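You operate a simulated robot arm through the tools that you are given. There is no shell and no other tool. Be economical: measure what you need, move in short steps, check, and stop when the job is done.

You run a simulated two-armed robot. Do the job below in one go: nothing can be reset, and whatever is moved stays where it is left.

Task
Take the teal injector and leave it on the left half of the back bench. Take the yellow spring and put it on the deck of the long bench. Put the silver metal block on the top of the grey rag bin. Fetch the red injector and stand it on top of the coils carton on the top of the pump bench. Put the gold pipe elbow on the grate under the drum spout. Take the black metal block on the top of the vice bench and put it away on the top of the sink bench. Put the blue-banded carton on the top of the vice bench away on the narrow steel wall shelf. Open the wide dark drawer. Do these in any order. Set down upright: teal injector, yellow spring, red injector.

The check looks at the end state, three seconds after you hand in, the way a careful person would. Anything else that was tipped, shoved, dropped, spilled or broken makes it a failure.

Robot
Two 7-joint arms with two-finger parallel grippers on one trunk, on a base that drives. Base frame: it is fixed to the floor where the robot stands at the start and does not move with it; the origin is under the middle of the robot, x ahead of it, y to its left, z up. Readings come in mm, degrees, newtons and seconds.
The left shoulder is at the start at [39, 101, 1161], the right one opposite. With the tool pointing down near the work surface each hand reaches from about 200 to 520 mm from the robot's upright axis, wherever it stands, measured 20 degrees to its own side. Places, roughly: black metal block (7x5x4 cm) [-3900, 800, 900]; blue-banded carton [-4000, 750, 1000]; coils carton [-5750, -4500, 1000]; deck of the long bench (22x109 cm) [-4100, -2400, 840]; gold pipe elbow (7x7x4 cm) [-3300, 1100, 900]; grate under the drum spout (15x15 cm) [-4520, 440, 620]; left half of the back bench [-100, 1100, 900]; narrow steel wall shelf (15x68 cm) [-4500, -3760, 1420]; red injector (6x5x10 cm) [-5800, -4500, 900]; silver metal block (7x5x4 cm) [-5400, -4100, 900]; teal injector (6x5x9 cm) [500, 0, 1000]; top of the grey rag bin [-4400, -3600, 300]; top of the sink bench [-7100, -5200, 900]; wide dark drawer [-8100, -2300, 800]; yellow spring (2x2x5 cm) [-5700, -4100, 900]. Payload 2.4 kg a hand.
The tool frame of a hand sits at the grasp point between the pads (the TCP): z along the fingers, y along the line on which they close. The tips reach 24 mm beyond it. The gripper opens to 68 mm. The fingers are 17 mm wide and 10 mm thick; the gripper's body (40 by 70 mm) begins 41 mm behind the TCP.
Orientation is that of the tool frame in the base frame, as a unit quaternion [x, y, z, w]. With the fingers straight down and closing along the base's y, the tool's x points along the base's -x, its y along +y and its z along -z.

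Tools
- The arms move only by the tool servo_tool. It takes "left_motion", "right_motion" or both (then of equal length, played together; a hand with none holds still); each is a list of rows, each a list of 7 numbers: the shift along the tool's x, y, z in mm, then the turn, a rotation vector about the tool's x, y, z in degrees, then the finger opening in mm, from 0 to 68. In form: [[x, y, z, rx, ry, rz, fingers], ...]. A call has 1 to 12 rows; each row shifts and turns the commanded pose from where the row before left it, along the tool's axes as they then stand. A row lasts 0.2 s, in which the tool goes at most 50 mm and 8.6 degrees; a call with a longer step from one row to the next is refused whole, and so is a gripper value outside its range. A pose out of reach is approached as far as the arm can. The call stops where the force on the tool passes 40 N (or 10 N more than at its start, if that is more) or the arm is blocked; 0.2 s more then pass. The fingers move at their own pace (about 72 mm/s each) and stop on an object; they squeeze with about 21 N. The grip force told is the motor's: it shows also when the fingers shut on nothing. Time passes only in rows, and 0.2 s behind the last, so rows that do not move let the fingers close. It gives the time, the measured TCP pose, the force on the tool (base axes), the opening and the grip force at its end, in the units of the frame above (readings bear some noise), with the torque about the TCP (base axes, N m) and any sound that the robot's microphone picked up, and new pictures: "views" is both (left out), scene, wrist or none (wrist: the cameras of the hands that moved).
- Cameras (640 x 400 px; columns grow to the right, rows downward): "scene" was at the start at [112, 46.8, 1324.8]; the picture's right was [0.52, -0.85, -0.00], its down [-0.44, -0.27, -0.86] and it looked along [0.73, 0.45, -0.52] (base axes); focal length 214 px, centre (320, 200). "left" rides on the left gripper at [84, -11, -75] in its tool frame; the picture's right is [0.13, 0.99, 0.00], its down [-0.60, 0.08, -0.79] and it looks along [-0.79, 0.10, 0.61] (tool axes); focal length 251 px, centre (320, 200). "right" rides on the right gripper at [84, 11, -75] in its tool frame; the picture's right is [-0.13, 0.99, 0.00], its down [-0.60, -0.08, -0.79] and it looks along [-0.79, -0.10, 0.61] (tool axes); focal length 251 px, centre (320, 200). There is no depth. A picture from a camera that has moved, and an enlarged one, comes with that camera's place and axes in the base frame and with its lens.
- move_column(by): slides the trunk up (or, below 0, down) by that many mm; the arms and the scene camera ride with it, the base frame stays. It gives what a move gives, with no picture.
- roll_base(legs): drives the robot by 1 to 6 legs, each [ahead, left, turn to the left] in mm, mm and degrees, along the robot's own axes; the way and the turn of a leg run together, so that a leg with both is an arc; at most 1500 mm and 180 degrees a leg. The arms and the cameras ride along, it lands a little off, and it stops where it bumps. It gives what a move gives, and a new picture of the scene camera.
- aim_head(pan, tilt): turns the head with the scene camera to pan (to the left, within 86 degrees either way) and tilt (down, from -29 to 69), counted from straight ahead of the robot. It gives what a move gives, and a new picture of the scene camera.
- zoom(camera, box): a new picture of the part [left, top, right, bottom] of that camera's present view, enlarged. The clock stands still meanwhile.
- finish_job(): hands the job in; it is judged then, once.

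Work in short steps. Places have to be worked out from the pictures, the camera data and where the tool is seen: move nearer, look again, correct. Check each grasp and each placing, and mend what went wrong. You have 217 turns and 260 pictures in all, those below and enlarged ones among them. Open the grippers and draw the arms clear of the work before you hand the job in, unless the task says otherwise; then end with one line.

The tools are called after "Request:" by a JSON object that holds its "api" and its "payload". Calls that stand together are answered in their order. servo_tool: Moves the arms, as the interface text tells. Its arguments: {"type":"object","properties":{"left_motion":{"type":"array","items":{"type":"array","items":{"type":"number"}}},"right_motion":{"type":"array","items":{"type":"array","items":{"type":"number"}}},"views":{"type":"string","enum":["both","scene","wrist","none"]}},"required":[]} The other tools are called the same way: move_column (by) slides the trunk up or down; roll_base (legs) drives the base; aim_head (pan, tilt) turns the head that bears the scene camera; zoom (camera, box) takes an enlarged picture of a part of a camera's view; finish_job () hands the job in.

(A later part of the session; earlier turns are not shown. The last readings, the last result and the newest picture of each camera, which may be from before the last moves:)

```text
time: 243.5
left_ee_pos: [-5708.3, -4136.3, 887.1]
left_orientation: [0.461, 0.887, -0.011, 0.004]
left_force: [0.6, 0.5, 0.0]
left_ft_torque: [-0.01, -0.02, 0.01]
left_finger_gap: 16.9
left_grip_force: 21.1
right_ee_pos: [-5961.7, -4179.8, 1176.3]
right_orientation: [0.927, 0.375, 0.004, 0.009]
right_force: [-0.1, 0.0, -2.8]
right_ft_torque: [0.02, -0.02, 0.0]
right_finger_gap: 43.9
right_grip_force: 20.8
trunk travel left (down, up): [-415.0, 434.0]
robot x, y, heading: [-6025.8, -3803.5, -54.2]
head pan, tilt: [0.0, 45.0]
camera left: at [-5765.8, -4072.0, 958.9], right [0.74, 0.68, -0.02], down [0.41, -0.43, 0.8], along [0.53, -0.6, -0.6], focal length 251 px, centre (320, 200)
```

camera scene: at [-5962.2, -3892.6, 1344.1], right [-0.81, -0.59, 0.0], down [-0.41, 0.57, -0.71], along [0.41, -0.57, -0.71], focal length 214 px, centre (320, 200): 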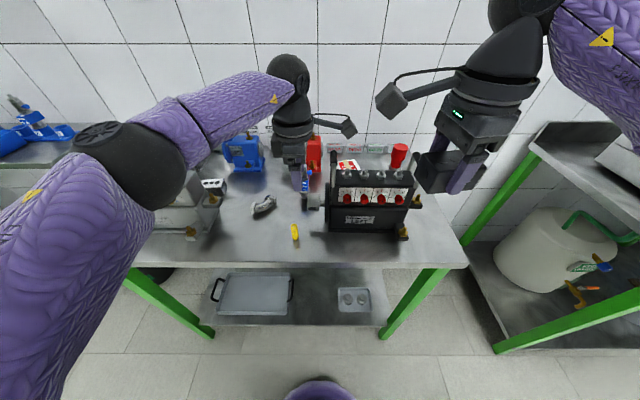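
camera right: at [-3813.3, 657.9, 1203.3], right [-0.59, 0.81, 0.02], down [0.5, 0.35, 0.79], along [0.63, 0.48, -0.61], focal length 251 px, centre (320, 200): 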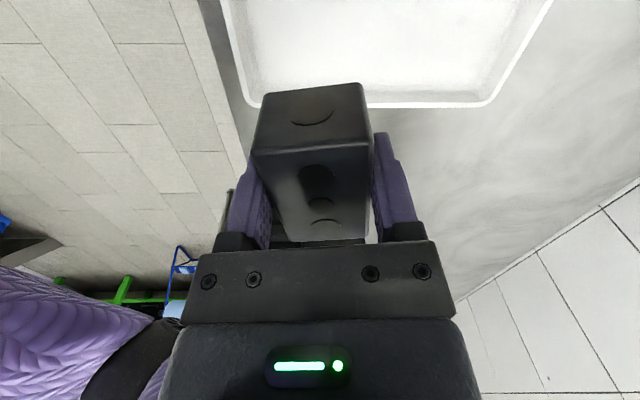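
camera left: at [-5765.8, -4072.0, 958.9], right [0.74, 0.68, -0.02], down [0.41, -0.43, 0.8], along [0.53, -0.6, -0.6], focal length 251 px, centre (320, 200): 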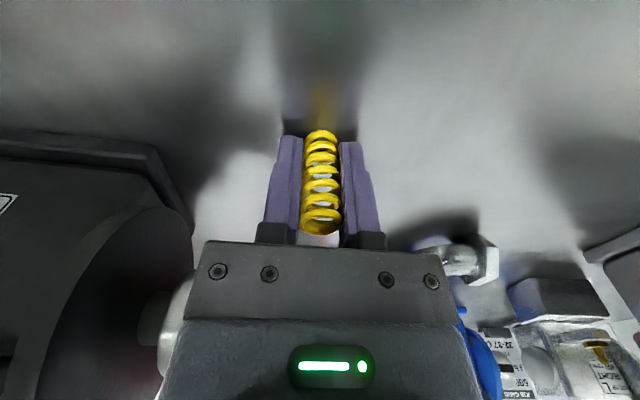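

Spring gripped (16.9 mm). Lift it well clear and then back off and drive right to find the sink bench.

Request:
{"api": "servo_tool", "payload": {"left_motion": [[0, 0, -20, 0, 0, 0, 10], [0, 0, -40, 0, 0, 0, 10], [0, 0, -45, 0, 0, 0, 10], [0, 0, -45, 0, 0, 0, 10], [0, 0, -45, 0, 0, 0, 10], [0, 0, -45, 0, 0, 0, 10], [0, 0, -45, 0, 0, 0, 10], [0, 0, 0, 0, 0, 0, 10]], "views": "none"}}

Request:
{"api": "roll_base", "payload": {"legs": [[-250, 0, -1], [0, -1000, 0]]}}

Request:
{"api": "aim_head", "payload": {"pan": -20, "tilt": 30}}

```text
time: 245.3
left_ee_pos: [-5705.6, -4131.0, 1171.3]
left_orientation: [0.461, 0.887, -0.011, 0.004]
left_force: [-0.1, -0.5, 0.1]
left_ft_torque: [-0.02, 0.0, 0.0]
left_finger_gap: 16.6
left_grip_force: 21.2
right_ee_pos: [-5961.9, -4179.9, 1176.9]
right_orientation: [0.927, 0.375, 0.003, 0.01]
right_force: [0.0, 0.1, -3.1]
right_ft_torque: [0.03, 0.0, 0.02]
right_finger_gap: 43.7
right_grip_force: 21.3
trunk travel left (down, up): [-415.0, 434.0]
robot x, y, heading: [-6028.5, -3805.7, -54.2]
head pan, tilt: [0.0, 45.0]
```

```text
time: 251.8
left_ee_pos: [-6653.0, -4503.0, 1171.3]
left_orientation: [0.461, 0.887, -0.011, 0.004]
left_force: [0.9, -0.4, 0.0]
left_ft_torque: [0.01, 0.0, -0.04]
left_finger_gap: 16.9
left_grip_force: 21.6
right_ee_pos: [-6908.5, -4550.6, 1177.4]
right_orientation: [0.926, 0.376, 0.002, 0.009]
right_force: [0.7, -1.4, -2.6]
right_ft_torque: [-0.01, 0.0, 0.02]
right_finger_gap: 43.6
right_grip_force: 20.7
trunk travel left (down, up): [-415.0, 434.0]
robot x, y, heading: [-6973.6, -4171.1, -54.1]
head pan, tilt: [0.0, 45.0]
camera scene: at [-6908.7, -4263.4, 1344.1], right [-0.81, -0.59, 0.0], down [-0.41, 0.57, -0.71], along [0.41, -0.57, -0.71], focal length 214 px, centre (320, 200)
```

scene: 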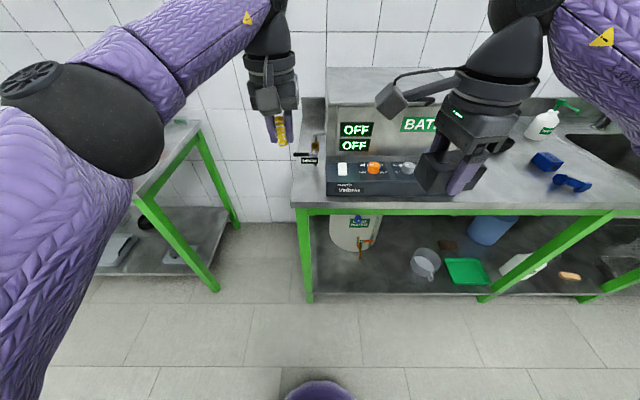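

```text
time: 252.7
left_ee_pos: [-6652.7, -4502.8, 1171.8]
left_orientation: [0.461, 0.887, -0.01, 0.005]
left_force: [-0.4, -0.9, -1.0]
left_ft_torque: [0.0, 0.05, -0.02]
left_finger_gap: 17.1
left_grip_force: 21.6
right_ee_pos: [-6908.6, -4549.5, 1176.9]
right_orientation: [0.927, 0.375, 0.004, 0.009]
right_force: [-1.1, 0.7, -2.9]
right_ft_torque: [-0.03, -0.01, 0.01]
right_finger_gap: 43.9
right_grip_force: 20.8
trunk travel left (down, up): [-415.0, 434.0]
robot x, y, heading: [-6976.7, -4173.9, -54.1]
head pan, tilt: [-20.0, 30.0]
camera scene: at [-6931.3, -4284.3, 1366.6], right [-0.96, -0.27, 0.0], down [-0.14, 0.48, -0.87], along [0.24, -0.83, -0.5], focal length 214 px, centre (320, 200)
```

scene: 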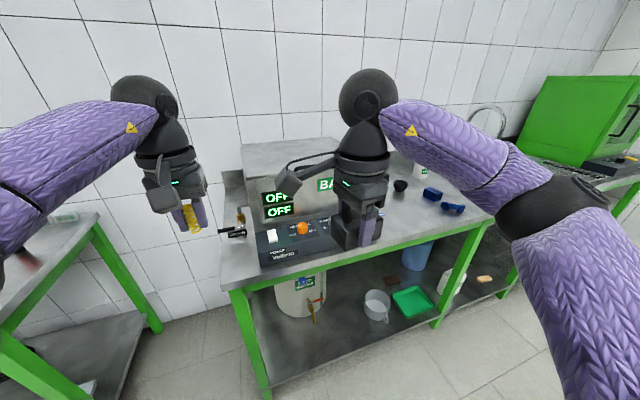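

The sink bench is here, with free steel between the control box and blue parts. I move right 450 mm and view from above.

Request:
{"api": "roll_base", "payload": {"legs": [[0, -450, -1]]}}

Request:
{"api": "aim_head", "payload": {"pan": -10, "tilt": 40}}

```text
time: 255.4
left_ee_pos: [-7024.5, -4766.3, 1172.0]
left_orientation: [0.472, 0.882, -0.012, 0.004]
left_force: [0.6, -1.3, 0.2]
left_ft_torque: [-0.02, -0.03, -0.02]
left_finger_gap: 16.9
left_grip_force: 21.2
right_ee_pos: [-7281.3, -4808.0, 1176.9]
right_orientation: [0.931, 0.364, 0.003, 0.009]
right_force: [-0.3, 0.6, -2.4]
right_ft_torque: [-0.01, -0.03, -0.02]
right_finger_gap: 43.7
right_grip_force: 20.5
trunk travel left (down, up): [-415.0, 434.0]
robot x, y, heading: [-7338.4, -4427.7, -55.4]
head pan, tilt: [-20.0, 30.0]
camera scene: at [-7297.9, -4541.6, 1366.7], right [-0.97, -0.25, 0.0], down [-0.12, 0.48, -0.87], along [0.22, -0.84, -0.5], focal length 214 px, centre (320, 200)
```

scene: 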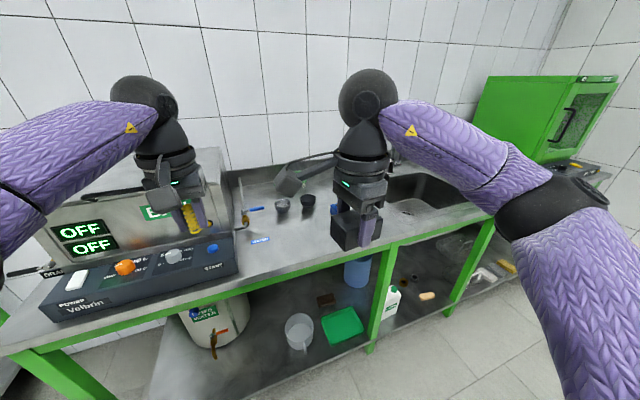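

```text
time: 256.1
left_ee_pos: [-7024.9, -4765.1, 1171.4]
left_orientation: [0.472, 0.881, -0.012, 0.004]
left_force: [-0.2, 0.5, -1.3]
left_ft_torque: [0.01, -0.03, 0.0]
left_finger_gap: 16.9
left_grip_force: 21.7
right_ee_pos: [-7279.9, -4807.6, 1177.0]
right_orientation: [0.931, 0.364, 0.004, 0.008]
right_force: [-0.2, -0.5, -3.2]
right_ft_torque: [-0.03, -0.03, -0.03]
right_finger_gap: 43.7
right_grip_force: 20.6
trunk travel left (down, up): [-415.0, 434.0]
robot x, y, heading: [-7337.5, -4430.2, -55.7]
head pan, tilt: [-10.0, 40.0]
camera scene: at [-7284.9, -4531.2, 1351.4], right [-0.91, -0.41, 0.0], down [-0.27, 0.59, -0.77], along [0.32, -0.7, -0.64], focal length 214 px, centre (320, 200)
```

scene: 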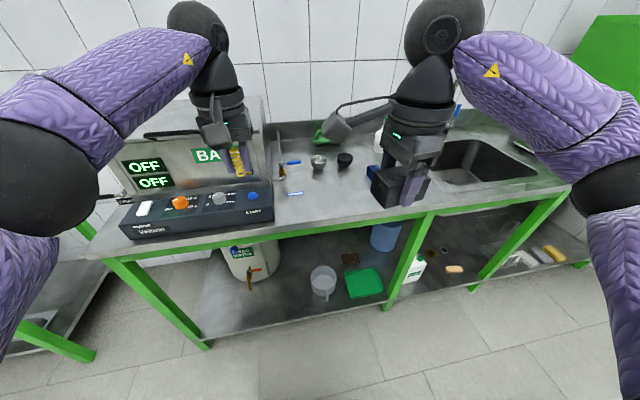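

Target on the sink bench ≈(-7114,-5078). Drive ahead 230 mm, then extend the right arm.

Request:
{"api": "roll_base", "payload": {"legs": [[230, -16, 0]]}}

Request:
{"api": "servo_tool", "payload": {"right_motion": [[0, 28, 20, 0, 0, 0, 40], [0, 28, 30, 0, 0, 0, 40], [0, 28, 30, 0, 0, 0, 40], [0, 0, 20, 0, 0, 0, 40], [0, 0, 0, 0, 0, 0, 40]], "views": "both"}}

```text
time: 257.8
left_ee_pos: [-6903.1, -4967.9, 1170.3]
left_orientation: [0.47, 0.882, -0.01, 0.003]
left_force: [0.1, -0.4, -1.0]
left_ft_torque: [0.01, -0.03, 0.02]
left_finger_gap: 16.9
left_grip_force: 21.4
right_ee_pos: [-7159.6, -5009.7, 1176.9]
right_orientation: [0.931, 0.366, 0.003, 0.01]
right_force: [0.2, -0.7, -3.2]
right_ft_torque: [0.04, -0.02, -0.01]
right_finger_gap: 44.0
right_grip_force: 20.6
trunk travel left (down, up): [-415.0, 434.0]
robot x, y, heading: [-7213.6, -4635.5, -55.5]
head pan, tilt: [-10.0, 40.0]
camera scene: at [-7164.3, -4734.2, 1351.2], right [-0.91, -0.42, 0.0], down [-0.27, 0.59, -0.77], along [0.32, -0.7, -0.64], focal length 214 px, centre (320, 200)
```

scene: 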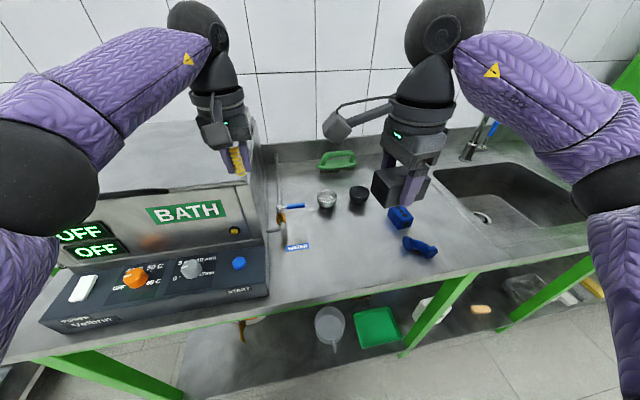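

```text
time: 259.0
left_ee_pos: [-6903.3, -4967.9, 1171.9]
left_orientation: [0.47, 0.882, -0.011, 0.004]
left_force: [0.0, 0.3, -0.3]
left_ft_torque: [0.03, -0.03, -0.04]
left_finger_gap: 17.0
left_grip_force: 20.7
right_ee_pos: [-7102.0, -5071.1, 1077.4]
right_orientation: [0.931, 0.365, 0.002, 0.009]
right_force: [0.5, -0.1, -2.1]
right_ft_torque: [0.02, -0.03, 0.0]
right_finger_gap: 43.7
right_grip_force: 20.9
trunk travel left (down, up): [-415.0, 434.0]
robot x, y, heading: [-7216.8, -4632.1, -55.3]
head pan, tilt: [-10.0, 40.0]
camera scene: at [-7164.6, -4733.5, 1351.3], right [-0.91, -0.42, 0.0], down [-0.27, 0.58, -0.77], along [0.32, -0.7, -0.64], focal length 214 px, centre (320, 200)
camera right: at [-7033.7, -5022.4, 1153.3], right [0.58, -0.82, 0.02], down [-0.51, -0.34, 0.79], along [-0.64, -0.47, -0.61], focal length 251 px, centre (320, 200)
```

scene: 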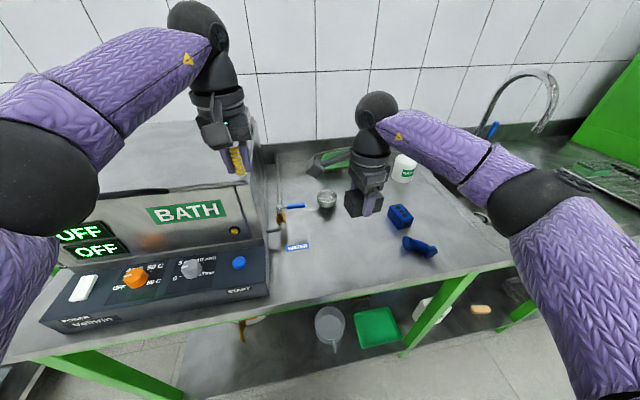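
right: 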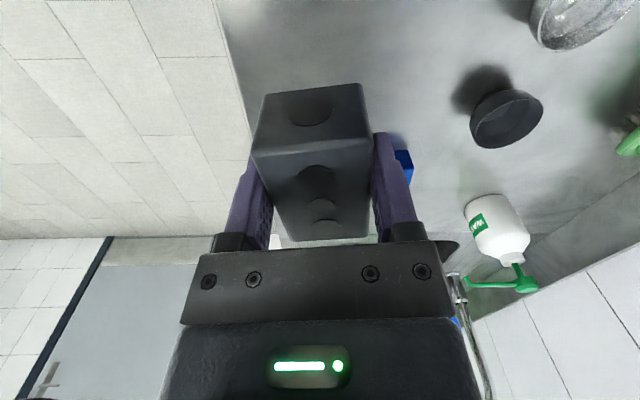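

The landing spot straight below is clear. Descend to 945, then small steps to contact.

Request:
{"api": "servo_tool", "payload": {"right_motion": [[0, 0, 40, 0, 0, 0, 40], [0, 0, 40, 0, 0, 0, 40], [0, 0, 35, 0, 0, 0, 40], [0, 0, 10, 0, 0, 0, 40], [0, 0, 0, 0, 0, 0, 40]], "views": "wrist"}}

Request:
{"api": "servo_tool", "payload": {"right_motion": [[0, 0, 5, 0, 0, 0, 40], [0, 0, 5, 0, 0, 0, 40], [0, 0, 0, 0, 0, 0, 40]], "views": "none"}}

```text
time: 260.2
left_ee_pos: [-6904.0, -4967.6, 1171.1]
left_orientation: [0.471, 0.882, -0.011, 0.004]
left_force: [-0.7, 0.3, -1.2]
left_ft_torque: [0.02, -0.03, 0.0]
left_finger_gap: 17.0
left_grip_force: 20.9
right_ee_pos: [-7099.8, -5073.2, 952.1]
right_orientation: [0.931, 0.364, 0.003, 0.009]
right_force: [0.0, -0.4, -3.3]
right_ft_torque: [0.01, 0.0, 0.02]
right_finger_gap: 43.8
right_grip_force: 20.6
trunk travel left (down, up): [-415.0, 434.0]
robot x, y, heading: [-7217.7, -4633.7, -55.4]
head pan, tilt: [-10.0, 40.0]
camera right: at [-7030.8, -5024.0, 1028.0], right [0.58, -0.82, 0.02], down [-0.51, -0.34, 0.79], along [-0.64, -0.47, -0.61], focal length 251 px, centre (320, 200)
```

right: 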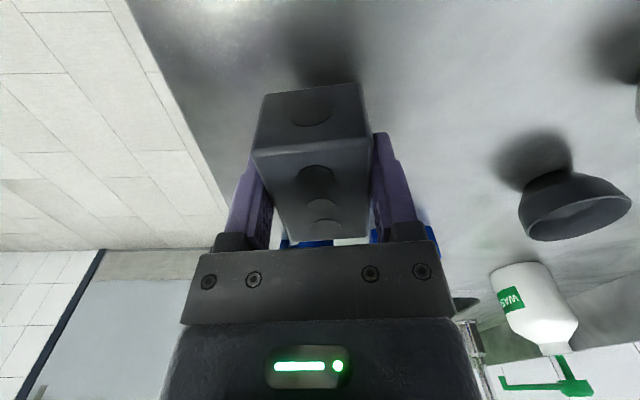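

```text
time: 261.0
left_ee_pos: [-6903.4, -4967.6, 1172.8]
left_orientation: [0.47, 0.883, -0.011, 0.004]
left_force: [0.0, 0.4, 0.3]
left_ft_torque: [0.02, 0.01, -0.01]
left_finger_gap: 17.0
left_grip_force: 20.8
right_ee_pos: [-7099.5, -5075.3, 943.0]
right_orientation: [0.931, 0.364, 0.004, 0.009]
right_force: [0.5, 0.2, -2.7]
right_ft_torque: [0.02, -0.02, 0.0]
right_finger_gap: 43.9
right_grip_force: 21.5
trunk travel left (down, up): [-415.0, 434.0]
robot x, y, heading: [-7217.6, -4631.6, -55.5]
head pan, tilt: [-10.0, 40.0]
```

Continue lowering in small steps.

Request:
{"api": "servo_tool", "payload": {"right_motion": [[0, 0, 5, 0, 0, 0, 40], [0, 0, 5, 0, 0, 0, 40], [0, 0, 5, 0, 0, 0, 40], [0, 0, 0, 0, 0, 0, 40]], "views": "none"}}

Request:
{"api": "servo_tool", "payload": {"right_motion": [[0, 0, 4, 0, 0, 0, 40], [0, 0, 4, 0, 0, 0, 40], [0, 0, 0, 0, 0, 0, 40]], "views": "none"}}

```text
time: 262.0
left_ee_pos: [-6903.8, -4968.5, 1170.4]
left_orientation: [0.47, 0.882, -0.011, 0.004]
left_force: [0.6, 0.4, -0.8]
left_ft_torque: [-0.02, 0.0, 0.02]
left_finger_gap: 16.9
left_grip_force: 20.7
right_ee_pos: [-7099.6, -5075.2, 929.0]
right_orientation: [0.931, 0.364, 0.004, 0.009]
right_force: [0.5, -0.1, -2.6]
right_ft_torque: [0.03, 0.02, 0.03]
right_finger_gap: 43.6
right_grip_force: 20.7
trunk travel left (down, up): [-415.0, 434.0]
robot x, y, heading: [-7217.8, -4628.2, -55.5]
head pan, tilt: [-10.0, 40.0]
```

```text
time: 262.8
left_ee_pos: [-6903.1, -4967.1, 1170.8]
left_orientation: [0.471, 0.882, -0.011, 0.005]
left_force: [0.5, 0.3, 0.2]
left_ft_torque: [0.01, 0.01, -0.04]
left_finger_gap: 16.9
left_grip_force: 21.0
right_ee_pos: [-7098.5, -5076.7, 920.1]
right_orientation: [0.931, 0.364, 0.003, 0.009]
right_force: [0.3, 0.1, -2.9]
right_ft_torque: [0.02, 0.02, 0.0]
right_finger_gap: 43.9
right_grip_force: 20.6
trunk travel left (down, up): [-415.0, 434.0]
robot x, y, heading: [-7218.0, -4631.7, -55.6]
head pan, tilt: [-10.0, 40.0]
```

No contact yet; continue.

Request:
{"api": "servo_tool", "payload": {"right_motion": [[0, 0, 5, 0, 0, 0, 40], [0, 0, 4, 0, 0, 0, 40], [0, 0, 0, 0, 0, 0, 40]], "views": "none"}}

Request:
{"api": "servo_tool", "payload": {"right_motion": [[0, 0, 4, 0, 0, 0, 40], [0, 0, 4, 0, 0, 0, 40], [0, 0, 0, 0, 0, 0, 40]], "views": "wrist"}}

```text
time: 263.6
left_ee_pos: [-6902.4, -4968.4, 1172.2]
left_orientation: [0.47, 0.882, -0.011, 0.004]
left_force: [-0.6, -0.5, -0.8]
left_ft_torque: [-0.03, -0.01, 0.01]
left_finger_gap: 17.1
left_grip_force: 20.8
right_ee_pos: [-7099.9, -5074.9, 913.2]
right_orientation: [0.931, 0.364, 0.003, 0.009]
right_force: [0.8, -0.3, -4.0]
right_ft_torque: [0.01, -0.01, 0.01]
right_finger_gap: 43.7
right_grip_force: 21.1
trunk travel left (down, up): [-415.0, 434.0]
robot x, y, heading: [-7217.1, -4635.1, -55.5]
head pan, tilt: [-10.0, 40.0]
```

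```text
time: 264.4
left_ee_pos: [-6905.5, -4966.2, 1171.8]
left_orientation: [0.47, 0.882, -0.012, 0.004]
left_force: [-0.2, -0.6, -0.7]
left_ft_torque: [-0.02, 0.0, 0.03]
left_finger_gap: 17.1
left_grip_force: 20.7
right_ee_pos: [-7099.0, -5075.2, 907.0]
right_orientation: [0.931, 0.364, 0.004, 0.013]
right_force: [-0.6, -5.6, 38.7]
right_ft_torque: [0.2, 0.08, -0.08]
right_finger_gap: 44.2
right_grip_force: 20.8
trunk travel left (down, up): [-415.0, 434.0]
robot x, y, heading: [-7218.3, -4631.7, -55.2]
head pan, tilt: [-10.0, 40.0]
camera right: at [-7031.2, -5026.1, 982.3], right [0.58, -0.82, 0.03], down [-0.51, -0.34, 0.79], along [-0.64, -0.47, -0.61], focal length 251 px, centre (320, 200)
```

right: 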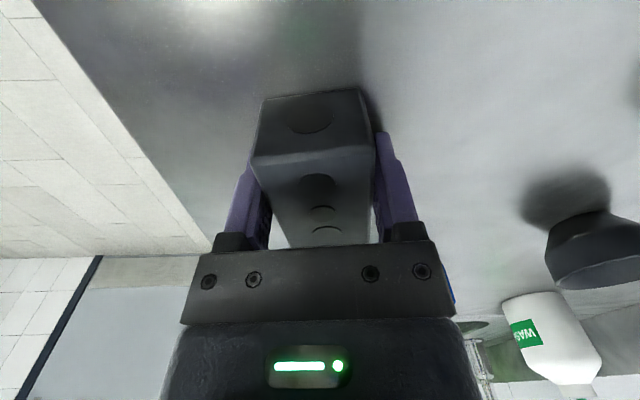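

Contact (bench ≈874). Relieve, open, rise.

Request:
{"api": "servo_tool", "payload": {"right_motion": [[0, 0, -3, 0, 0, 0, 40], [0, 0, 0, 0, 0, 0, 50], [0, 0, 0, 0, 0, 0, 62], [0, 0, 0, 0, 0, 0, 66], [0, 0, -20, 0, 0, 0, 66], [0, 0, -40, 0, 0, 0, 66], [0, 0, -45, 0, 0, 0, 66], [0, 0, -45, 0, 0, 0, 66], [0, -20, -45, 0, 0, 0, 66], [0, -30, -35, 0, 0, 0, 66], [0, 0, 0, 0, 0, 0, 66]], "views": "scene"}}

```text
time: 266.8
left_ee_pos: [-6903.6, -4966.8, 1172.0]
left_orientation: [0.47, 0.883, -0.011, 0.005]
left_force: [-0.7, -0.2, -0.7]
left_ft_torque: [0.02, 0.0, -0.03]
left_finger_gap: 16.8
left_grip_force: 20.8
right_ee_pos: [-7136.6, -5036.5, 1137.5]
right_orientation: [0.931, 0.365, 0.003, 0.009]
right_force: [-0.1, 0.8, 0.5]
right_ft_torque: [-0.03, 0.0, -0.01]
right_finger_gap: 66.1
right_grip_force: 0.1
trunk travel left (down, up): [-415.0, 434.0]
robot x, y, heading: [-7219.2, -4631.4, -55.6]
head pan, tilt: [-10.0, 40.0]
camera scene: at [-7164.6, -4733.4, 1351.3], right [-0.91, -0.42, 0.0], down [-0.27, 0.58, -0.77], along [0.32, -0.7, -0.64], focal length 214 px, centre (320, 200)
```

scene: 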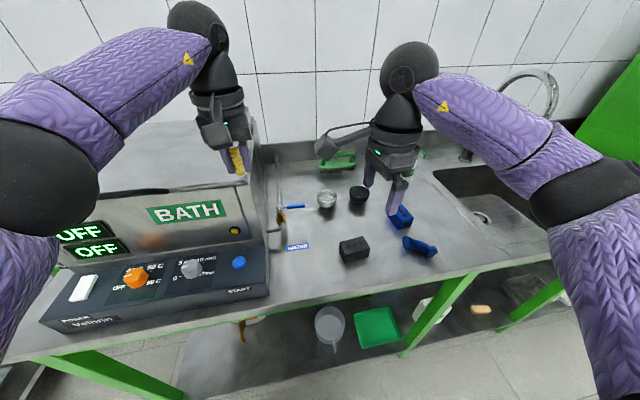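

Black block delivered. Next the wide dark drawer on the opposite wall: back off, turn around, look.

Request:
{"api": "roll_base", "payload": {"legs": [[-600, 0, 0], [0, 0, 179]]}}

Request:
{"api": "aim_head", "payload": {"pan": -20, "tilt": 25}}

```text
time: 277.6
left_ee_pos: [-7890.0, -3808.6, 1172.7]
left_orientation: [0.89, -0.456, -0.004, -0.011]
left_force: [-0.6, 1.2, -0.3]
left_ft_torque: [0.03, -0.01, 0.02]
left_finger_gap: 16.8
left_grip_force: 20.4
right_ee_pos: [-7658.5, -3730.6, 1137.2]
right_orientation: [-0.38, 0.925, 0.009, -0.003]
right_force: [0.5, 0.2, 0.9]
right_ft_torque: [-0.01, 0.0, 0.0]
right_finger_gap: 66.1
right_grip_force: 0.0
trunk travel left (down, up): [-415.0, 434.0]
robot x, y, heading: [-7566.8, -4133.9, 126.4]
head pan, tilt: [-10.0, 40.0]
camera scene: at [-7621.2, -4033.6, 1351.4], right [0.9, 0.44, 0.0], down [0.29, -0.58, -0.77], along [-0.34, 0.69, -0.64], focal length 214 px, centre (320, 200)
```

scene: 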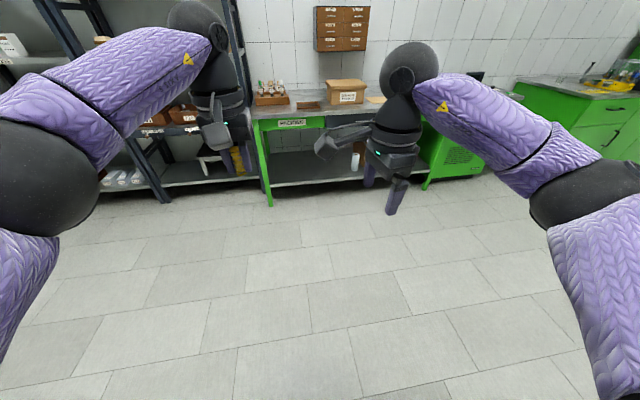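

```text
time: 278.4
left_ee_pos: [-7889.4, -3807.7, 1170.7]
left_orientation: [0.89, -0.456, -0.004, -0.011]
left_force: [0.0, 0.1, -1.2]
left_ft_torque: [0.03, 0.0, 0.01]
left_finger_gap: 17.0
left_grip_force: 21.3
right_ee_pos: [-7657.7, -3731.8, 1137.3]
right_orientation: [-0.38, 0.925, 0.008, -0.003]
right_force: [-0.6, -0.7, -0.3]
right_ft_torque: [0.0, 0.0, 0.03]
right_finger_gap: 66.1
right_grip_force: 0.2
trunk travel left (down, up): [-415.0, 434.0]
robot x, y, heading: [-7565.0, -4131.1, 126.2]
head pan, tilt: [-20.0, 25.0]
camera scene: at [-7609.4, -4021.4, 1374.6], right [0.96, 0.28, 0.0], down [0.12, -0.41, -0.91], along [-0.26, 0.87, -0.42], focal length 214 px, centre (320, 200)
```

scene: 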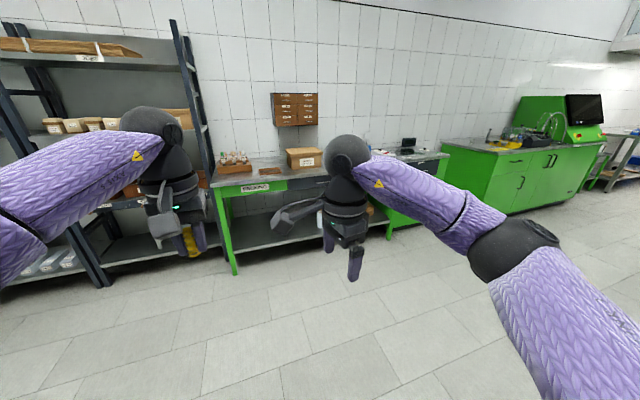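

The drawer should be under the packing bench, hidden behind my right hand. Drive closer and to the right.

Request:
{"api": "roll_base", "payload": {"legs": [[700, -600, 0]]}}

Request:
{"api": "aim_head", "payload": {"pan": 0, "tilt": 35}}

```text
time: 283.3
left_ee_pos: [-7830.0, -2890.5, 1171.4]
left_orientation: [0.891, -0.453, -0.005, -0.011]
left_force: [0.6, -0.9, -0.7]
left_ft_torque: [-0.03, -0.01, 0.0]
left_finger_gap: 17.0
left_grip_force: 21.2
right_ee_pos: [-7597.9, -2811.1, 1136.3]
right_orientation: [-0.383, 0.924, 0.008, -0.004]
right_force: [0.5, -0.1, 0.3]
right_ft_torque: [-0.02, -0.01, 0.02]
right_finger_gap: 65.8
right_grip_force: 0.0
trunk travel left (down, up): [-415.0, 434.0]
robot x, y, heading: [-7497.2, -3213.2, 126.9]
head pan, tilt: [-20.0, 25.0]
camera scene: at [-7547.7, -3101.7, 1374.6], right [0.96, 0.29, 0.0], down [0.12, -0.4, -0.91], along [-0.26, 0.87, -0.42], focal length 214 px, centre (320, 200)
```

scene: 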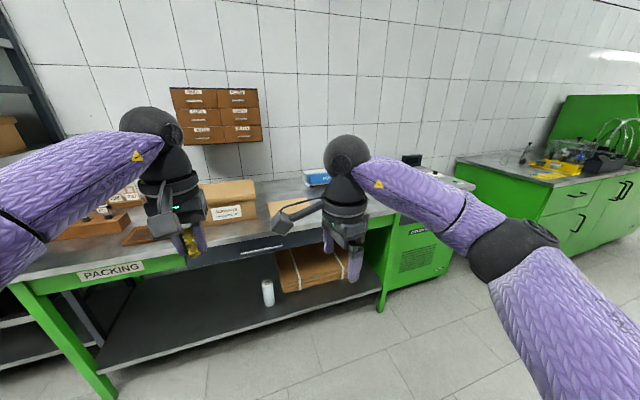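

```text
time: 284.1
left_ee_pos: [-7830.3, -2888.8, 1170.7]
left_orientation: [0.891, -0.453, -0.003, -0.011]
left_force: [0.4, 0.3, -0.5]
left_ft_torque: [-0.02, 0.05, 0.02]
left_finger_gap: 17.1
left_grip_force: 20.9
right_ee_pos: [-7600.2, -2812.8, 1136.8]
right_orientation: [-0.383, 0.924, 0.009, -0.004]
right_force: [-0.6, -0.2, 0.9]
right_ft_torque: [0.01, 0.03, -0.01]
right_finger_gap: 66.0
right_grip_force: 0.2
trunk travel left (down, up): [-415.0, 434.0]
robot x, y, heading: [-7501.9, -3213.2, 126.8]
head pan, tilt: [0.0, 35.0]
camera scene: at [-7573.8, -3119.6, 1358.9], right [0.8, 0.6, 0.0], down [0.34, -0.46, -0.82], along [-0.49, 0.66, -0.57], focal length 214 px, centre (320, 200)
```

scene: 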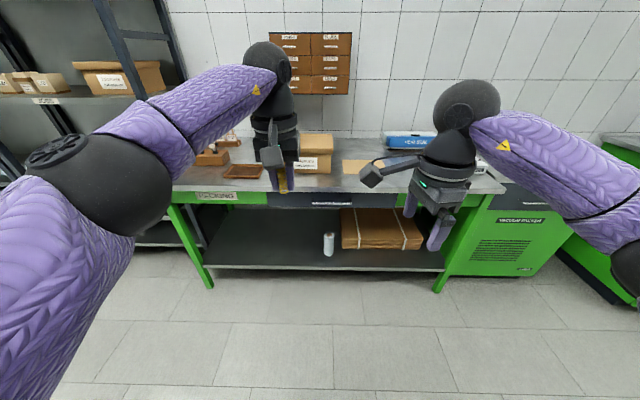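

Zoom on the dark drawer front and its handle.

Request:
{"api": "zoom", "payload": {"camera": "scene", "box": [180, 170, 500, 290]}}

```text
2.00 times, centred on (340, 230) of scene
camera zoom: at [-7573.8, -3119.6, 1358.9], right [0.8, 0.6, 0.0], down [0.34, -0.46, -0.82], along [-0.49, 0.66, -0.57], focal length 429 px, centre (280, 140)
```

zoom: 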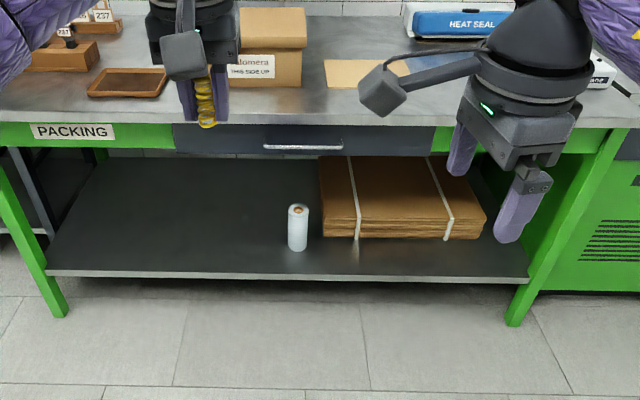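

The drawer has a horizontal bar handle at about (-7990,-2474,810). I'll grip it with the right hand pointing forward, fingers above and below the bar. First lower the trunk and pitch the hand −90°.

Request:
{"api": "move_column", "payload": {"by": -200}}

Request:
{"api": "servo_tool", "payload": {"right_motion": [[0, 8, 0, -8.2, 0, 0, 50], [0, 8, 0, -8.2, 0, 0, 50], [0, 8, 0, -8.2, 0, 0, 50], [0, 8, 0, -8.2, 0, 0, 50], [0, 8, 0, -8.2, 0, 0, 50], [0, 8, 0, -8.2, 0, 0, 50], [0, 0, 8, -8.2, 0, 0, 50], [0, 0, 8, -8.2, 0, 0, 50], [0, 0, 8, -8.2, 0, 0, 50], [0, 0, 8, -8.2, 0, 0, 50], [0, 0, 8, -8.0, 0, 0, 50], [0, 0, 0, 0, 0, 0, 50]], "views": "both"}}

```text
time: 286.3
left_ee_pos: [-7829.5, -2890.7, 971.1]
left_orientation: [0.891, -0.453, -0.003, -0.011]
left_force: [-0.4, 0.2, -0.4]
left_ft_torque: [0.01, -0.05, -0.02]
left_finger_gap: 16.6
left_grip_force: 20.5
right_ee_pos: [-7599.2, -2811.0, 937.3]
right_orientation: [-0.383, 0.924, 0.01, -0.003]
right_force: [-0.1, -0.1, 0.7]
right_ft_torque: [0.03, -0.01, -0.01]
right_finger_gap: 65.9
right_grip_force: 0.0
trunk travel left (down, up): [-215.0, 635.0]
robot x, y, heading: [-7504.7, -3213.9, 126.8]
head pan, tilt: [0.0, 35.0]
```

```text
time: 288.9
left_ee_pos: [-7829.0, -2889.2, 971.6]
left_orientation: [0.891, -0.453, -0.004, -0.011]
left_force: [0.3, -0.6, -0.8]
left_ft_torque: [0.01, 0.03, 0.0]
left_finger_gap: 17.0
left_grip_force: 21.1
right_ee_pos: [-7643.1, -2765.6, 942.6]
right_orientation: [-0.305, 0.733, 0.561, -0.234]
right_force: [-0.2, 0.0, -0.2]
right_ft_torque: [0.02, 0.0, -0.03]
right_finger_gap: 49.8
right_grip_force: 0.1
right hand out of reach, approached as far as the arm can: row 10, 11
trunk travel left (down, up): [-215.0, 635.0]
robot x, y, heading: [-7502.3, -3214.6, 126.9]
head pan, tilt: [0.0, 35.0]
camera scene: at [-7597.1, -3088.6, 1156.6], right [0.8, 0.6, 0.0], down [0.34, -0.46, -0.82], along [-0.49, 0.66, -0.57], focal length 214 px, centre (320, 200)
camera right: at [-7654.4, -2876.2, 972.9], right [-0.09, 0.27, 0.96], down [0.98, -0.13, 0.13], along [0.16, 0.95, -0.26], focal length 251 px, centre (320, 200)
```

scene: 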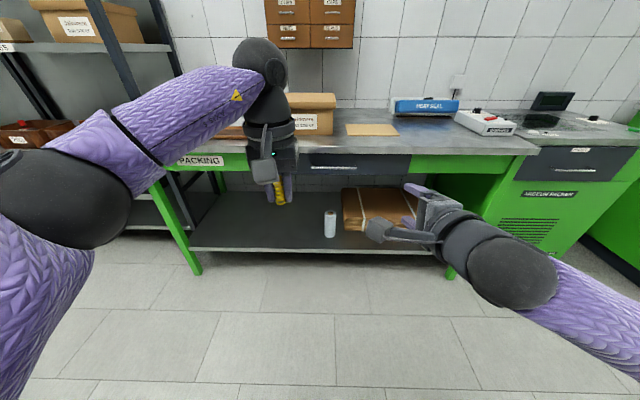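
right: 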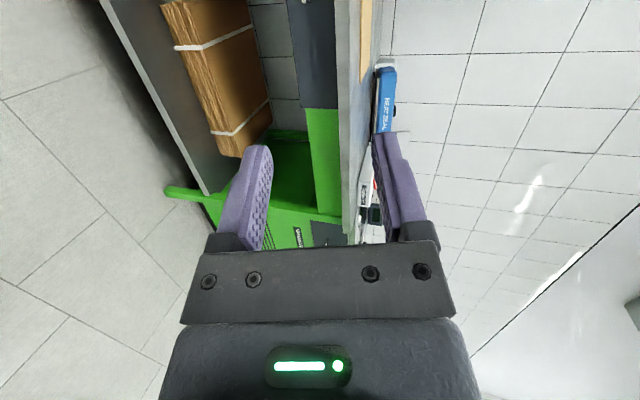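

Pitching works. The handle triangulates to ≈(-8019,-2431,773). I retract/raise the left hand, square the right hand (−10° about its y), level it, then drive left and ahead.

Request:
{"api": "servo_tool", "payload": {"right_motion": [[0, 0, 0, 0, -5, 0, 50], [0, 0, 0, 0, -5, 0, 50], [0, 0, 0, -7, 0, 0, 50], [0, 0, 0, -7, 0, 0, 50], [0, 0, 0, 0, 0, 0, 50]], "left_motion": [[30, 0, -30, 0, 0, 0, 10], [30, 0, -30, 0, 0, 0, 10], [30, 0, -30, 0, 0, 0, 10], [30, 0, -30, 0, 0, 0, 10], [20, 0, -30, 0, 0, 0, 10]], "views": "none"}}

Request:
{"api": "roll_base", "payload": {"legs": [[300, 111, -1]]}}

Request:
{"api": "servo_tool", "payload": {"right_motion": [[0, 0, 0, 0, 0, 0, 50]], "views": "wrist"}}

```text
time: 290.1
left_ee_pos: [-7745.8, -3007.3, 1117.0]
left_orientation: [0.891, -0.453, -0.004, -0.011]
left_force: [1.1, 0.6, -0.3]
left_ft_torque: [0.01, 0.02, 0.02]
left_finger_gap: 16.7
left_grip_force: 21.4
right_ee_pos: [-7610.9, -2745.9, 944.4]
right_orientation: [-0.268, 0.747, 0.58, -0.184]
right_force: [-0.2, -0.1, -0.4]
right_ft_torque: [-0.01, -0.02, 0.02]
right_finger_gap: 49.7
right_grip_force: 0.0
right hand out of reach, approached as far as the arm can: row 1, 2, 3, 4
trunk travel left (down, up): [-215.0, 635.0]
robot x, y, heading: [-7498.8, -3212.4, 126.9]
head pan, tilt: [0.0, 35.0]
```

```text
time: 292.2
left_ee_pos: [-8008.7, -2826.3, 1118.6]
left_orientation: [0.886, -0.464, -0.005, -0.011]
left_force: [-0.7, 0.3, -0.1]
left_ft_torque: [0.0, -0.01, -0.02]
left_finger_gap: 17.1
left_grip_force: 20.9
right_ee_pos: [-7867.4, -2568.3, 945.4]
right_orientation: [-0.258, 0.751, 0.581, -0.178]
right_force: [0.5, -0.3, -0.2]
right_ft_torque: [0.0, 0.0, -0.01]
right_finger_gap: 49.9
right_grip_force: 0.1
trunk travel left (down, up): [-215.0, 635.0]
robot x, y, heading: [-7769.5, -3040.2, 125.3]
head pan, tilt: [0.0, 35.0]
camera scene: at [-7861.9, -2911.5, 1156.6], right [0.81, 0.58, 0.0], down [0.33, -0.47, -0.82], along [-0.48, 0.67, -0.57], focal length 214 px, centre (320, 200)
```

scene: 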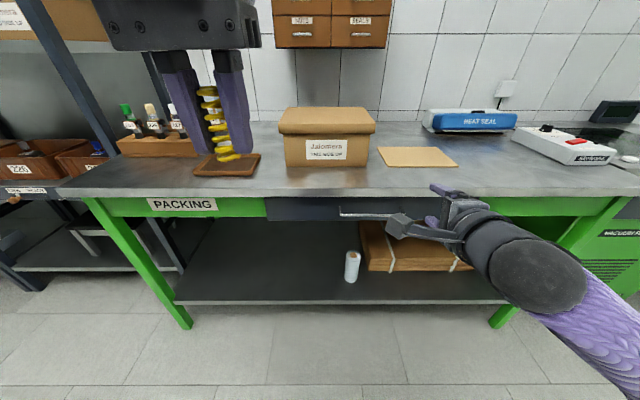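

```text
time: 292.6
left_ee_pos: [-8010.6, -2826.9, 1117.7]
left_orientation: [0.886, -0.463, -0.005, -0.011]
left_force: [-0.5, 0.0, -0.3]
left_ft_torque: [0.02, -0.03, -0.02]
left_finger_gap: 16.7
left_grip_force: 21.2
right_ee_pos: [-7867.6, -2568.0, 945.1]
right_orientation: [-0.26, 0.75, 0.582, -0.177]
right_force: [0.0, 0.4, 1.1]
right_ft_torque: [0.01, -0.02, -0.01]
right_finger_gap: 49.7
right_grip_force: 0.0
trunk travel left (down, up): [-215.0, 635.0]
robot x, y, heading: [-7771.2, -3036.8, 125.5]
head pan, tilt: [0.0, 35.0]
camera right: at [-7894.4, -2675.6, 972.5], right [-0.08, 0.27, 0.96], down [0.95, -0.27, 0.15], along [0.3, 0.92, -0.23], focal length 251 px, centre (320, 200)
```

right: 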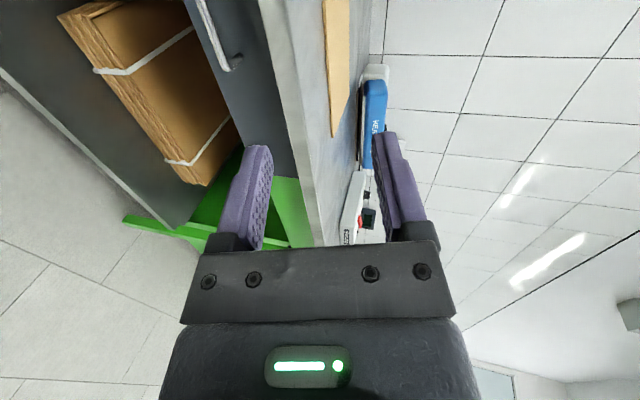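

Hand is square to the drawer, pitched 15° down. I lower the trunk 165 mm and shift left 34 mm, advance 90 mm, then check bar alignment.

Request:
{"api": "move_column", "payload": {"by": -165}}

Request:
{"api": "roll_base", "payload": {"legs": [[80, 34, 0]]}}

Request:
{"api": "servo_tool", "payload": {"right_motion": [[0, 0, 0, 0, 0, 0, 60]], "views": "wrist"}}

```text
time: 294.5
left_ee_pos: [-8009.1, -2827.5, 952.8]
left_orientation: [0.886, -0.463, -0.004, -0.011]
left_force: [0.8, -0.2, -0.1]
left_ft_torque: [-0.04, -0.04, 0.0]
left_finger_gap: 17.0
left_grip_force: 21.3
right_ee_pos: [-7872.5, -2561.0, 761.4]
right_orientation: [-0.264, 0.764, 0.563, -0.173]
right_force: [0.0, 0.2, 0.2]
right_ft_torque: [-0.01, 0.0, 0.01]
right_finger_gap: 50.1
right_grip_force: 0.1
trunk travel left (down, up): [-50.0, 800.0]
robot x, y, heading: [-7771.2, -3038.9, 125.6]
head pan, tilt: [0.0, 35.0]
```

```text
time: 295.6
left_ee_pos: [-8082.7, -2781.6, 952.3]
left_orientation: [0.886, -0.464, -0.004, -0.011]
left_force: [0.3, 0.6, 0.1]
left_ft_torque: [0.01, -0.03, -0.02]
left_finger_gap: 17.1
left_grip_force: 20.9
right_ee_pos: [-7945.6, -2515.6, 760.7]
right_orientation: [-0.264, 0.765, 0.562, -0.171]
right_force: [-0.2, 0.8, -0.2]
right_ft_torque: [0.02, 0.0, 0.01]
right_finger_gap: 50.1
right_grip_force: 0.0
trunk travel left (down, up): [-50.0, 800.0]
robot x, y, heading: [-7844.1, -2994.5, 125.2]
head pan, tilt: [0.0, 35.0]
camera scene: at [-7965.4, -2824.2, 986.4], right [0.81, 0.58, 0.0], down [0.33, -0.47, -0.82], along [-0.47, 0.67, -0.57], focal length 214 px, centre (320, 200)
```

scene: 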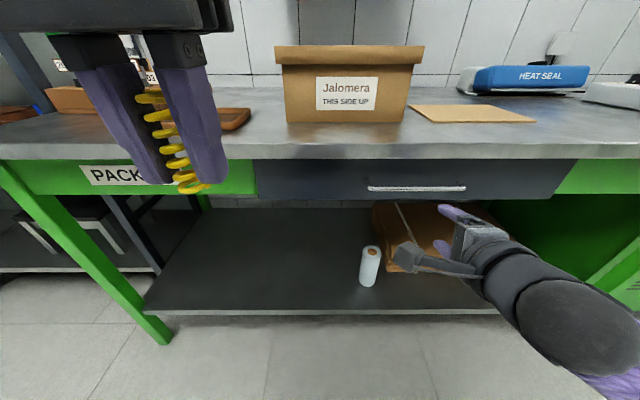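

```text
time: 296.0
left_ee_pos: [-8083.6, -2781.2, 952.0]
left_orientation: [0.886, -0.464, -0.004, -0.012]
left_force: [-0.4, 0.2, -0.3]
left_ft_torque: [0.01, 0.03, 0.01]
left_finger_gap: 17.1
left_grip_force: 21.5
right_ee_pos: [-7944.8, -2515.7, 760.3]
right_orientation: [-0.263, 0.765, 0.561, -0.172]
right_force: [0.1, 0.6, -0.4]
right_ft_torque: [-0.01, 0.0, 0.02]
right_finger_gap: 59.7
right_grip_force: 0.0
trunk travel left (down, up): [-50.0, 800.0]
robot x, y, heading: [-7845.3, -2990.2, 125.3]
head pan, tilt: [0.0, 35.0]
camera right: at [-7973.6, -2622.4, 792.7], right [-0.1, 0.3, 0.95], down [0.94, -0.27, 0.19], along [0.31, 0.91, -0.26], focal length 251 px, centre (320, 200)
```

right: 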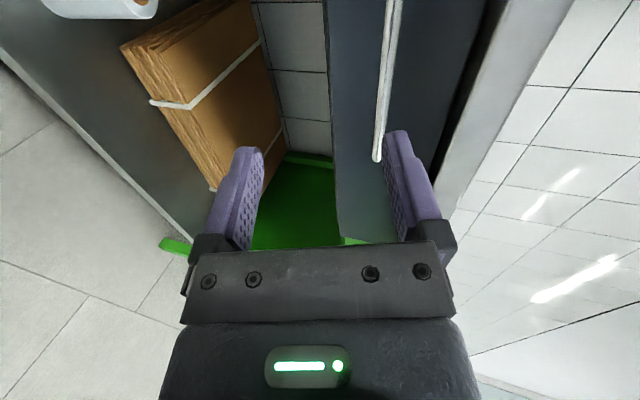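

Handle is 103 mm ahead and slightly high in the hand frame. I raise the hand 13 mm, shift left, narrow the opening to 44, and drive 70 mm ahead.

Request:
{"api": "servo_tool", "payload": {"right_motion": [[9, 12, -4, 0, 0, 0, 46], [0, 0, 0, 0, 0, 0, 46]], "views": "none"}}

Request:
{"api": "roll_base", "payload": {"legs": [[65, 0, 0]]}}

Request:
{"api": "servo_tool", "payload": {"right_motion": [[0, 0, 0, 0, 0, 0, 46]], "views": "wrist"}}

```text
time: 296.6
left_ee_pos: [-8083.4, -2782.4, 951.1]
left_orientation: [0.886, -0.464, -0.004, -0.011]
left_force: [1.1, 0.2, 0.7]
left_ft_torque: [-0.01, 0.03, -0.02]
left_finger_gap: 17.0
left_grip_force: 20.5
right_ee_pos: [-7954.1, -2520.3, 774.2]
right_orientation: [-0.264, 0.764, 0.563, -0.173]
right_force: [0.1, 0.2, -0.3]
right_ft_torque: [0.02, -0.03, 0.01]
right_finger_gap: 46.1
right_grip_force: 0.0
trunk travel left (down, up): [-50.0, 800.0]
robot x, y, heading: [-7845.0, -2995.5, 125.4]
head pan, tilt: [0.0, 35.0]
```

```text
time: 297.6
left_ee_pos: [-8121.1, -2727.7, 952.7]
left_orientation: [0.886, -0.464, -0.004, -0.011]
left_force: [-0.6, -0.3, -0.4]
left_ft_torque: [-0.01, -0.03, 0.0]
left_finger_gap: 16.7
left_grip_force: 20.9
right_ee_pos: [-7991.3, -2466.2, 773.4]
right_orientation: [-0.264, 0.765, 0.562, -0.172]
right_force: [-0.4, 0.0, -0.3]
right_ft_torque: [-0.03, 0.0, -0.01]
right_finger_gap: 45.8
right_grip_force: 0.1
trunk travel left (down, up): [-50.0, 800.0]
robot x, y, heading: [-7885.1, -2941.5, 125.5]
head pan, tilt: [0.0, 35.0]
camera scene: at [-8003.5, -2770.5, 986.4], right [0.81, 0.58, 0.0], down [0.33, -0.47, -0.82], along [-0.47, 0.67, -0.57], focal length 214 px, centre (320, 200)
```

scene: 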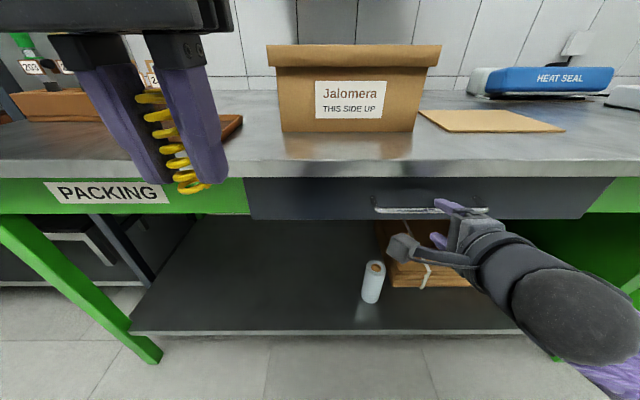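

```text
time: 298.0
left_ee_pos: [-8121.7, -2728.0, 953.4]
left_orientation: [0.886, -0.464, -0.004, -0.011]
left_force: [0.2, -0.5, -1.0]
left_ft_torque: [-0.01, 0.01, -0.02]
left_finger_gap: 16.9
left_grip_force: 21.2
right_ee_pos: [-7992.4, -2466.6, 774.7]
right_orientation: [-0.264, 0.765, 0.562, -0.172]
right_force: [-0.3, 0.0, 0.1]
right_ft_torque: [0.0, 0.01, 0.02]
right_finger_gap: 45.9
right_grip_force: 0.0
trunk travel left (down, up): [-50.0, 800.0]
robot x, y, heading: [-7879.5, -2943.6, 125.5]
head pan, tilt: [0.0, 35.0]
camera right: at [-8020.0, -2572.2, 804.9], right [-0.1, 0.3, 0.95], down [0.94, -0.27, 0.19], along [0.31, 0.91, -0.26], focal length 251 px, centre (320, 200)
```

right: 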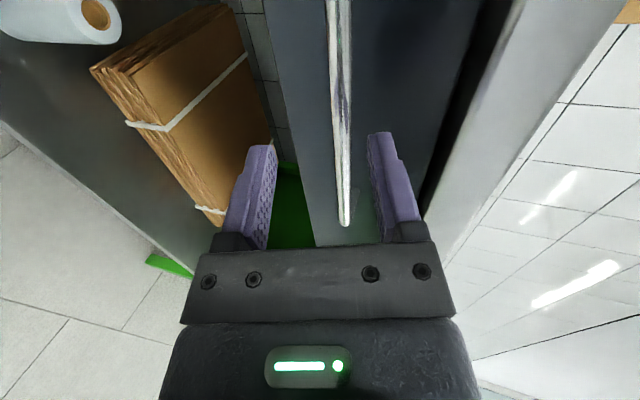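

Bar is between the fingers. Drive ahead 30 mm more and close on the bar.

Request:
{"api": "roll_base", "payload": {"legs": [[30, 0, 0]]}}

Request:
{"api": "servo_tool", "payload": {"right_motion": [[0, 0, 0, 0, 0, 0, 25], [0, 0, 0, 0, 0, 0, 0], [0, 0, 0, 0, 0, 0, 0], [0, 0, 0, 0, 0, 0, 0]], "views": "wrist"}}

```text
time: 298.8
left_ee_pos: [-8139.5, -2704.0, 951.9]
left_orientation: [0.886, -0.464, -0.005, -0.011]
left_force: [0.7, -0.5, -0.2]
left_ft_torque: [0.01, 0.01, 0.02]
left_finger_gap: 16.7
left_grip_force: 21.2
right_ee_pos: [-8009.6, -2441.5, 772.8]
right_orientation: [-0.264, 0.765, 0.562, -0.172]
right_force: [0.3, 0.2, 0.1]
right_ft_torque: [-0.01, -0.03, 0.02]
right_finger_gap: 46.0
right_grip_force: 0.0
trunk travel left (down, up): [-50.0, 800.0]
robot x, y, heading: [-7898.3, -2914.4, 125.7]
head pan, tilt: [0.0, 35.0]
camera scene: at [-8021.3, -2745.7, 986.4], right [0.81, 0.58, 0.0], down [0.33, -0.47, -0.82], along [-0.48, 0.67, -0.57], focal length 214 px, centre (320, 200)
```

scene: 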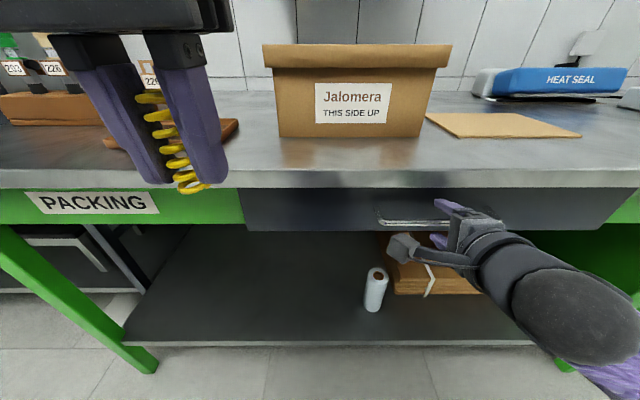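

```text
time: 299.8
left_ee_pos: [-8137.0, -2703.8, 953.0]
left_orientation: [0.886, -0.464, -0.004, -0.011]
left_force: [-0.4, 0.2, -0.3]
left_ft_torque: [0.02, -0.01, 0.0]
left_finger_gap: 17.0
left_grip_force: 21.0
right_ee_pos: [-8010.1, -2442.4, 776.1]
right_orientation: [-0.263, 0.763, 0.565, -0.172]
right_force: [-0.2, 3.1, 24.7]
right_ft_torque: [-0.27, 0.53, 0.03]
right_finger_gap: 10.2
right_grip_force: 31.3
trunk travel left (down, up): [-50.0, 800.0]
robot x, y, heading: [-7897.5, -2910.9, 125.1]
head pan, tilt: [0.0, 35.0]
camera right: at [-8037.5, -2548.3, 806.7], right [-0.1, 0.3, 0.95], down [0.95, -0.27, 0.19], along [0.31, 0.92, -0.26], focal length 251 px, centre (320, 200)
```

right: 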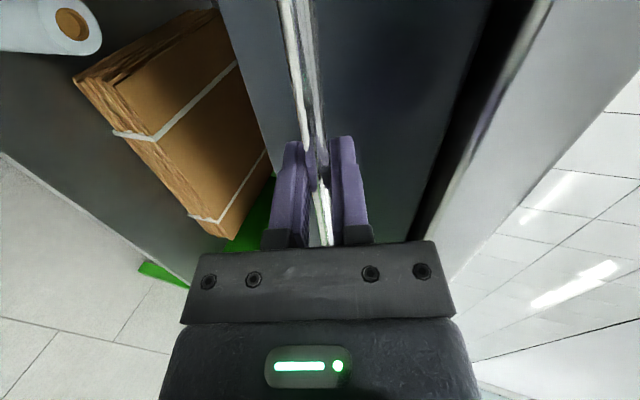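

Bar gripped. Pull by driving back 100 mm.

Request:
{"api": "roll_base", "payload": {"legs": [[-100, 0, 0]]}}

```text
time: 301.0
left_ee_pos: [-8080.2, -2788.1, 953.3]
left_orientation: [0.886, -0.464, -0.005, -0.012]
left_force: [-0.1, 0.5, -0.2]
left_ft_torque: [0.01, 0.0, 0.01]
left_finger_gap: 17.1
left_grip_force: 21.2
right_ee_pos: [-7950.7, -2525.4, 775.8]
right_orientation: [-0.262, 0.764, 0.565, -0.173]
right_force: [1.8, 0.0, 36.8]
right_ft_torque: [-0.28, 0.58, 0.27]
right_finger_gap: 10.2
right_grip_force: 30.7
trunk travel left (down, up): [-50.0, 800.0]
robot x, y, heading: [-7842.4, -2998.9, 125.4]
head pan, tilt: [0.0, 35.0]
camera scene: at [-7961.6, -2830.2, 987.1], right [0.82, 0.58, 0.0], down [0.33, -0.47, -0.82], along [-0.47, 0.67, -0.57], focal length 214 px, centre (320, 200)
```

scene: 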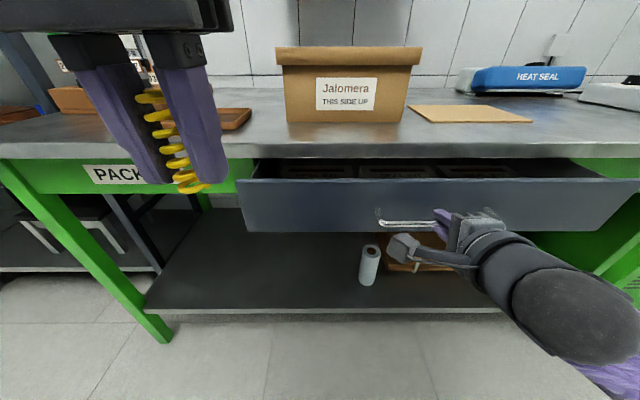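

The drawer follows. Pull another 150 mm.

Request:
{"api": "roll_base", "payload": {"legs": [[-150, 0, 0]]}}

```text
time: 302.3
left_ee_pos: [-7991.0, -2909.6, 952.2]
left_orientation: [0.886, -0.463, -0.005, -0.011]
left_force: [0.3, -0.2, -0.4]
left_ft_torque: [0.0, 0.01, 0.0]
left_finger_gap: 16.7
left_grip_force: 21.1
right_ee_pos: [-7863.7, -2646.5, 776.4]
right_orientation: [-0.263, 0.763, 0.565, -0.173]
right_force: [15.9, 10.8, 25.0]
right_ft_torque: [-0.26, 0.48, -0.25]
right_finger_gap: 10.3
right_grip_force: 31.0
trunk travel left (down, up): [-50.0, 800.0]
robot x, y, heading: [-7756.5, -3120.1, 125.7]
head pan, tilt: [0.0, 35.0]
camera scene: at [-7873.7, -2952.1, 986.9], right [0.81, 0.58, 0.0], down [0.33, -0.47, -0.82], along [-0.48, 0.67, -0.57], focal length 214 px, centre (320, 200)
```

scene: 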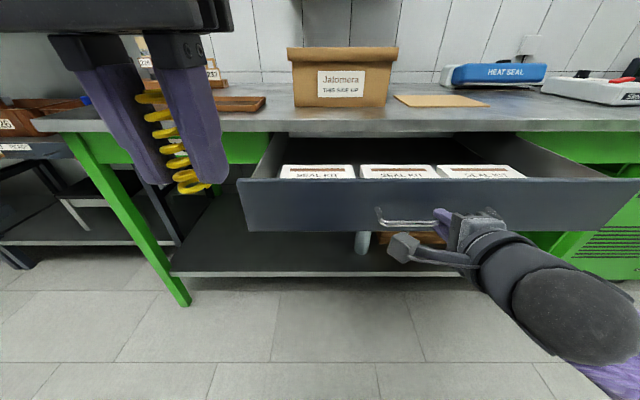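

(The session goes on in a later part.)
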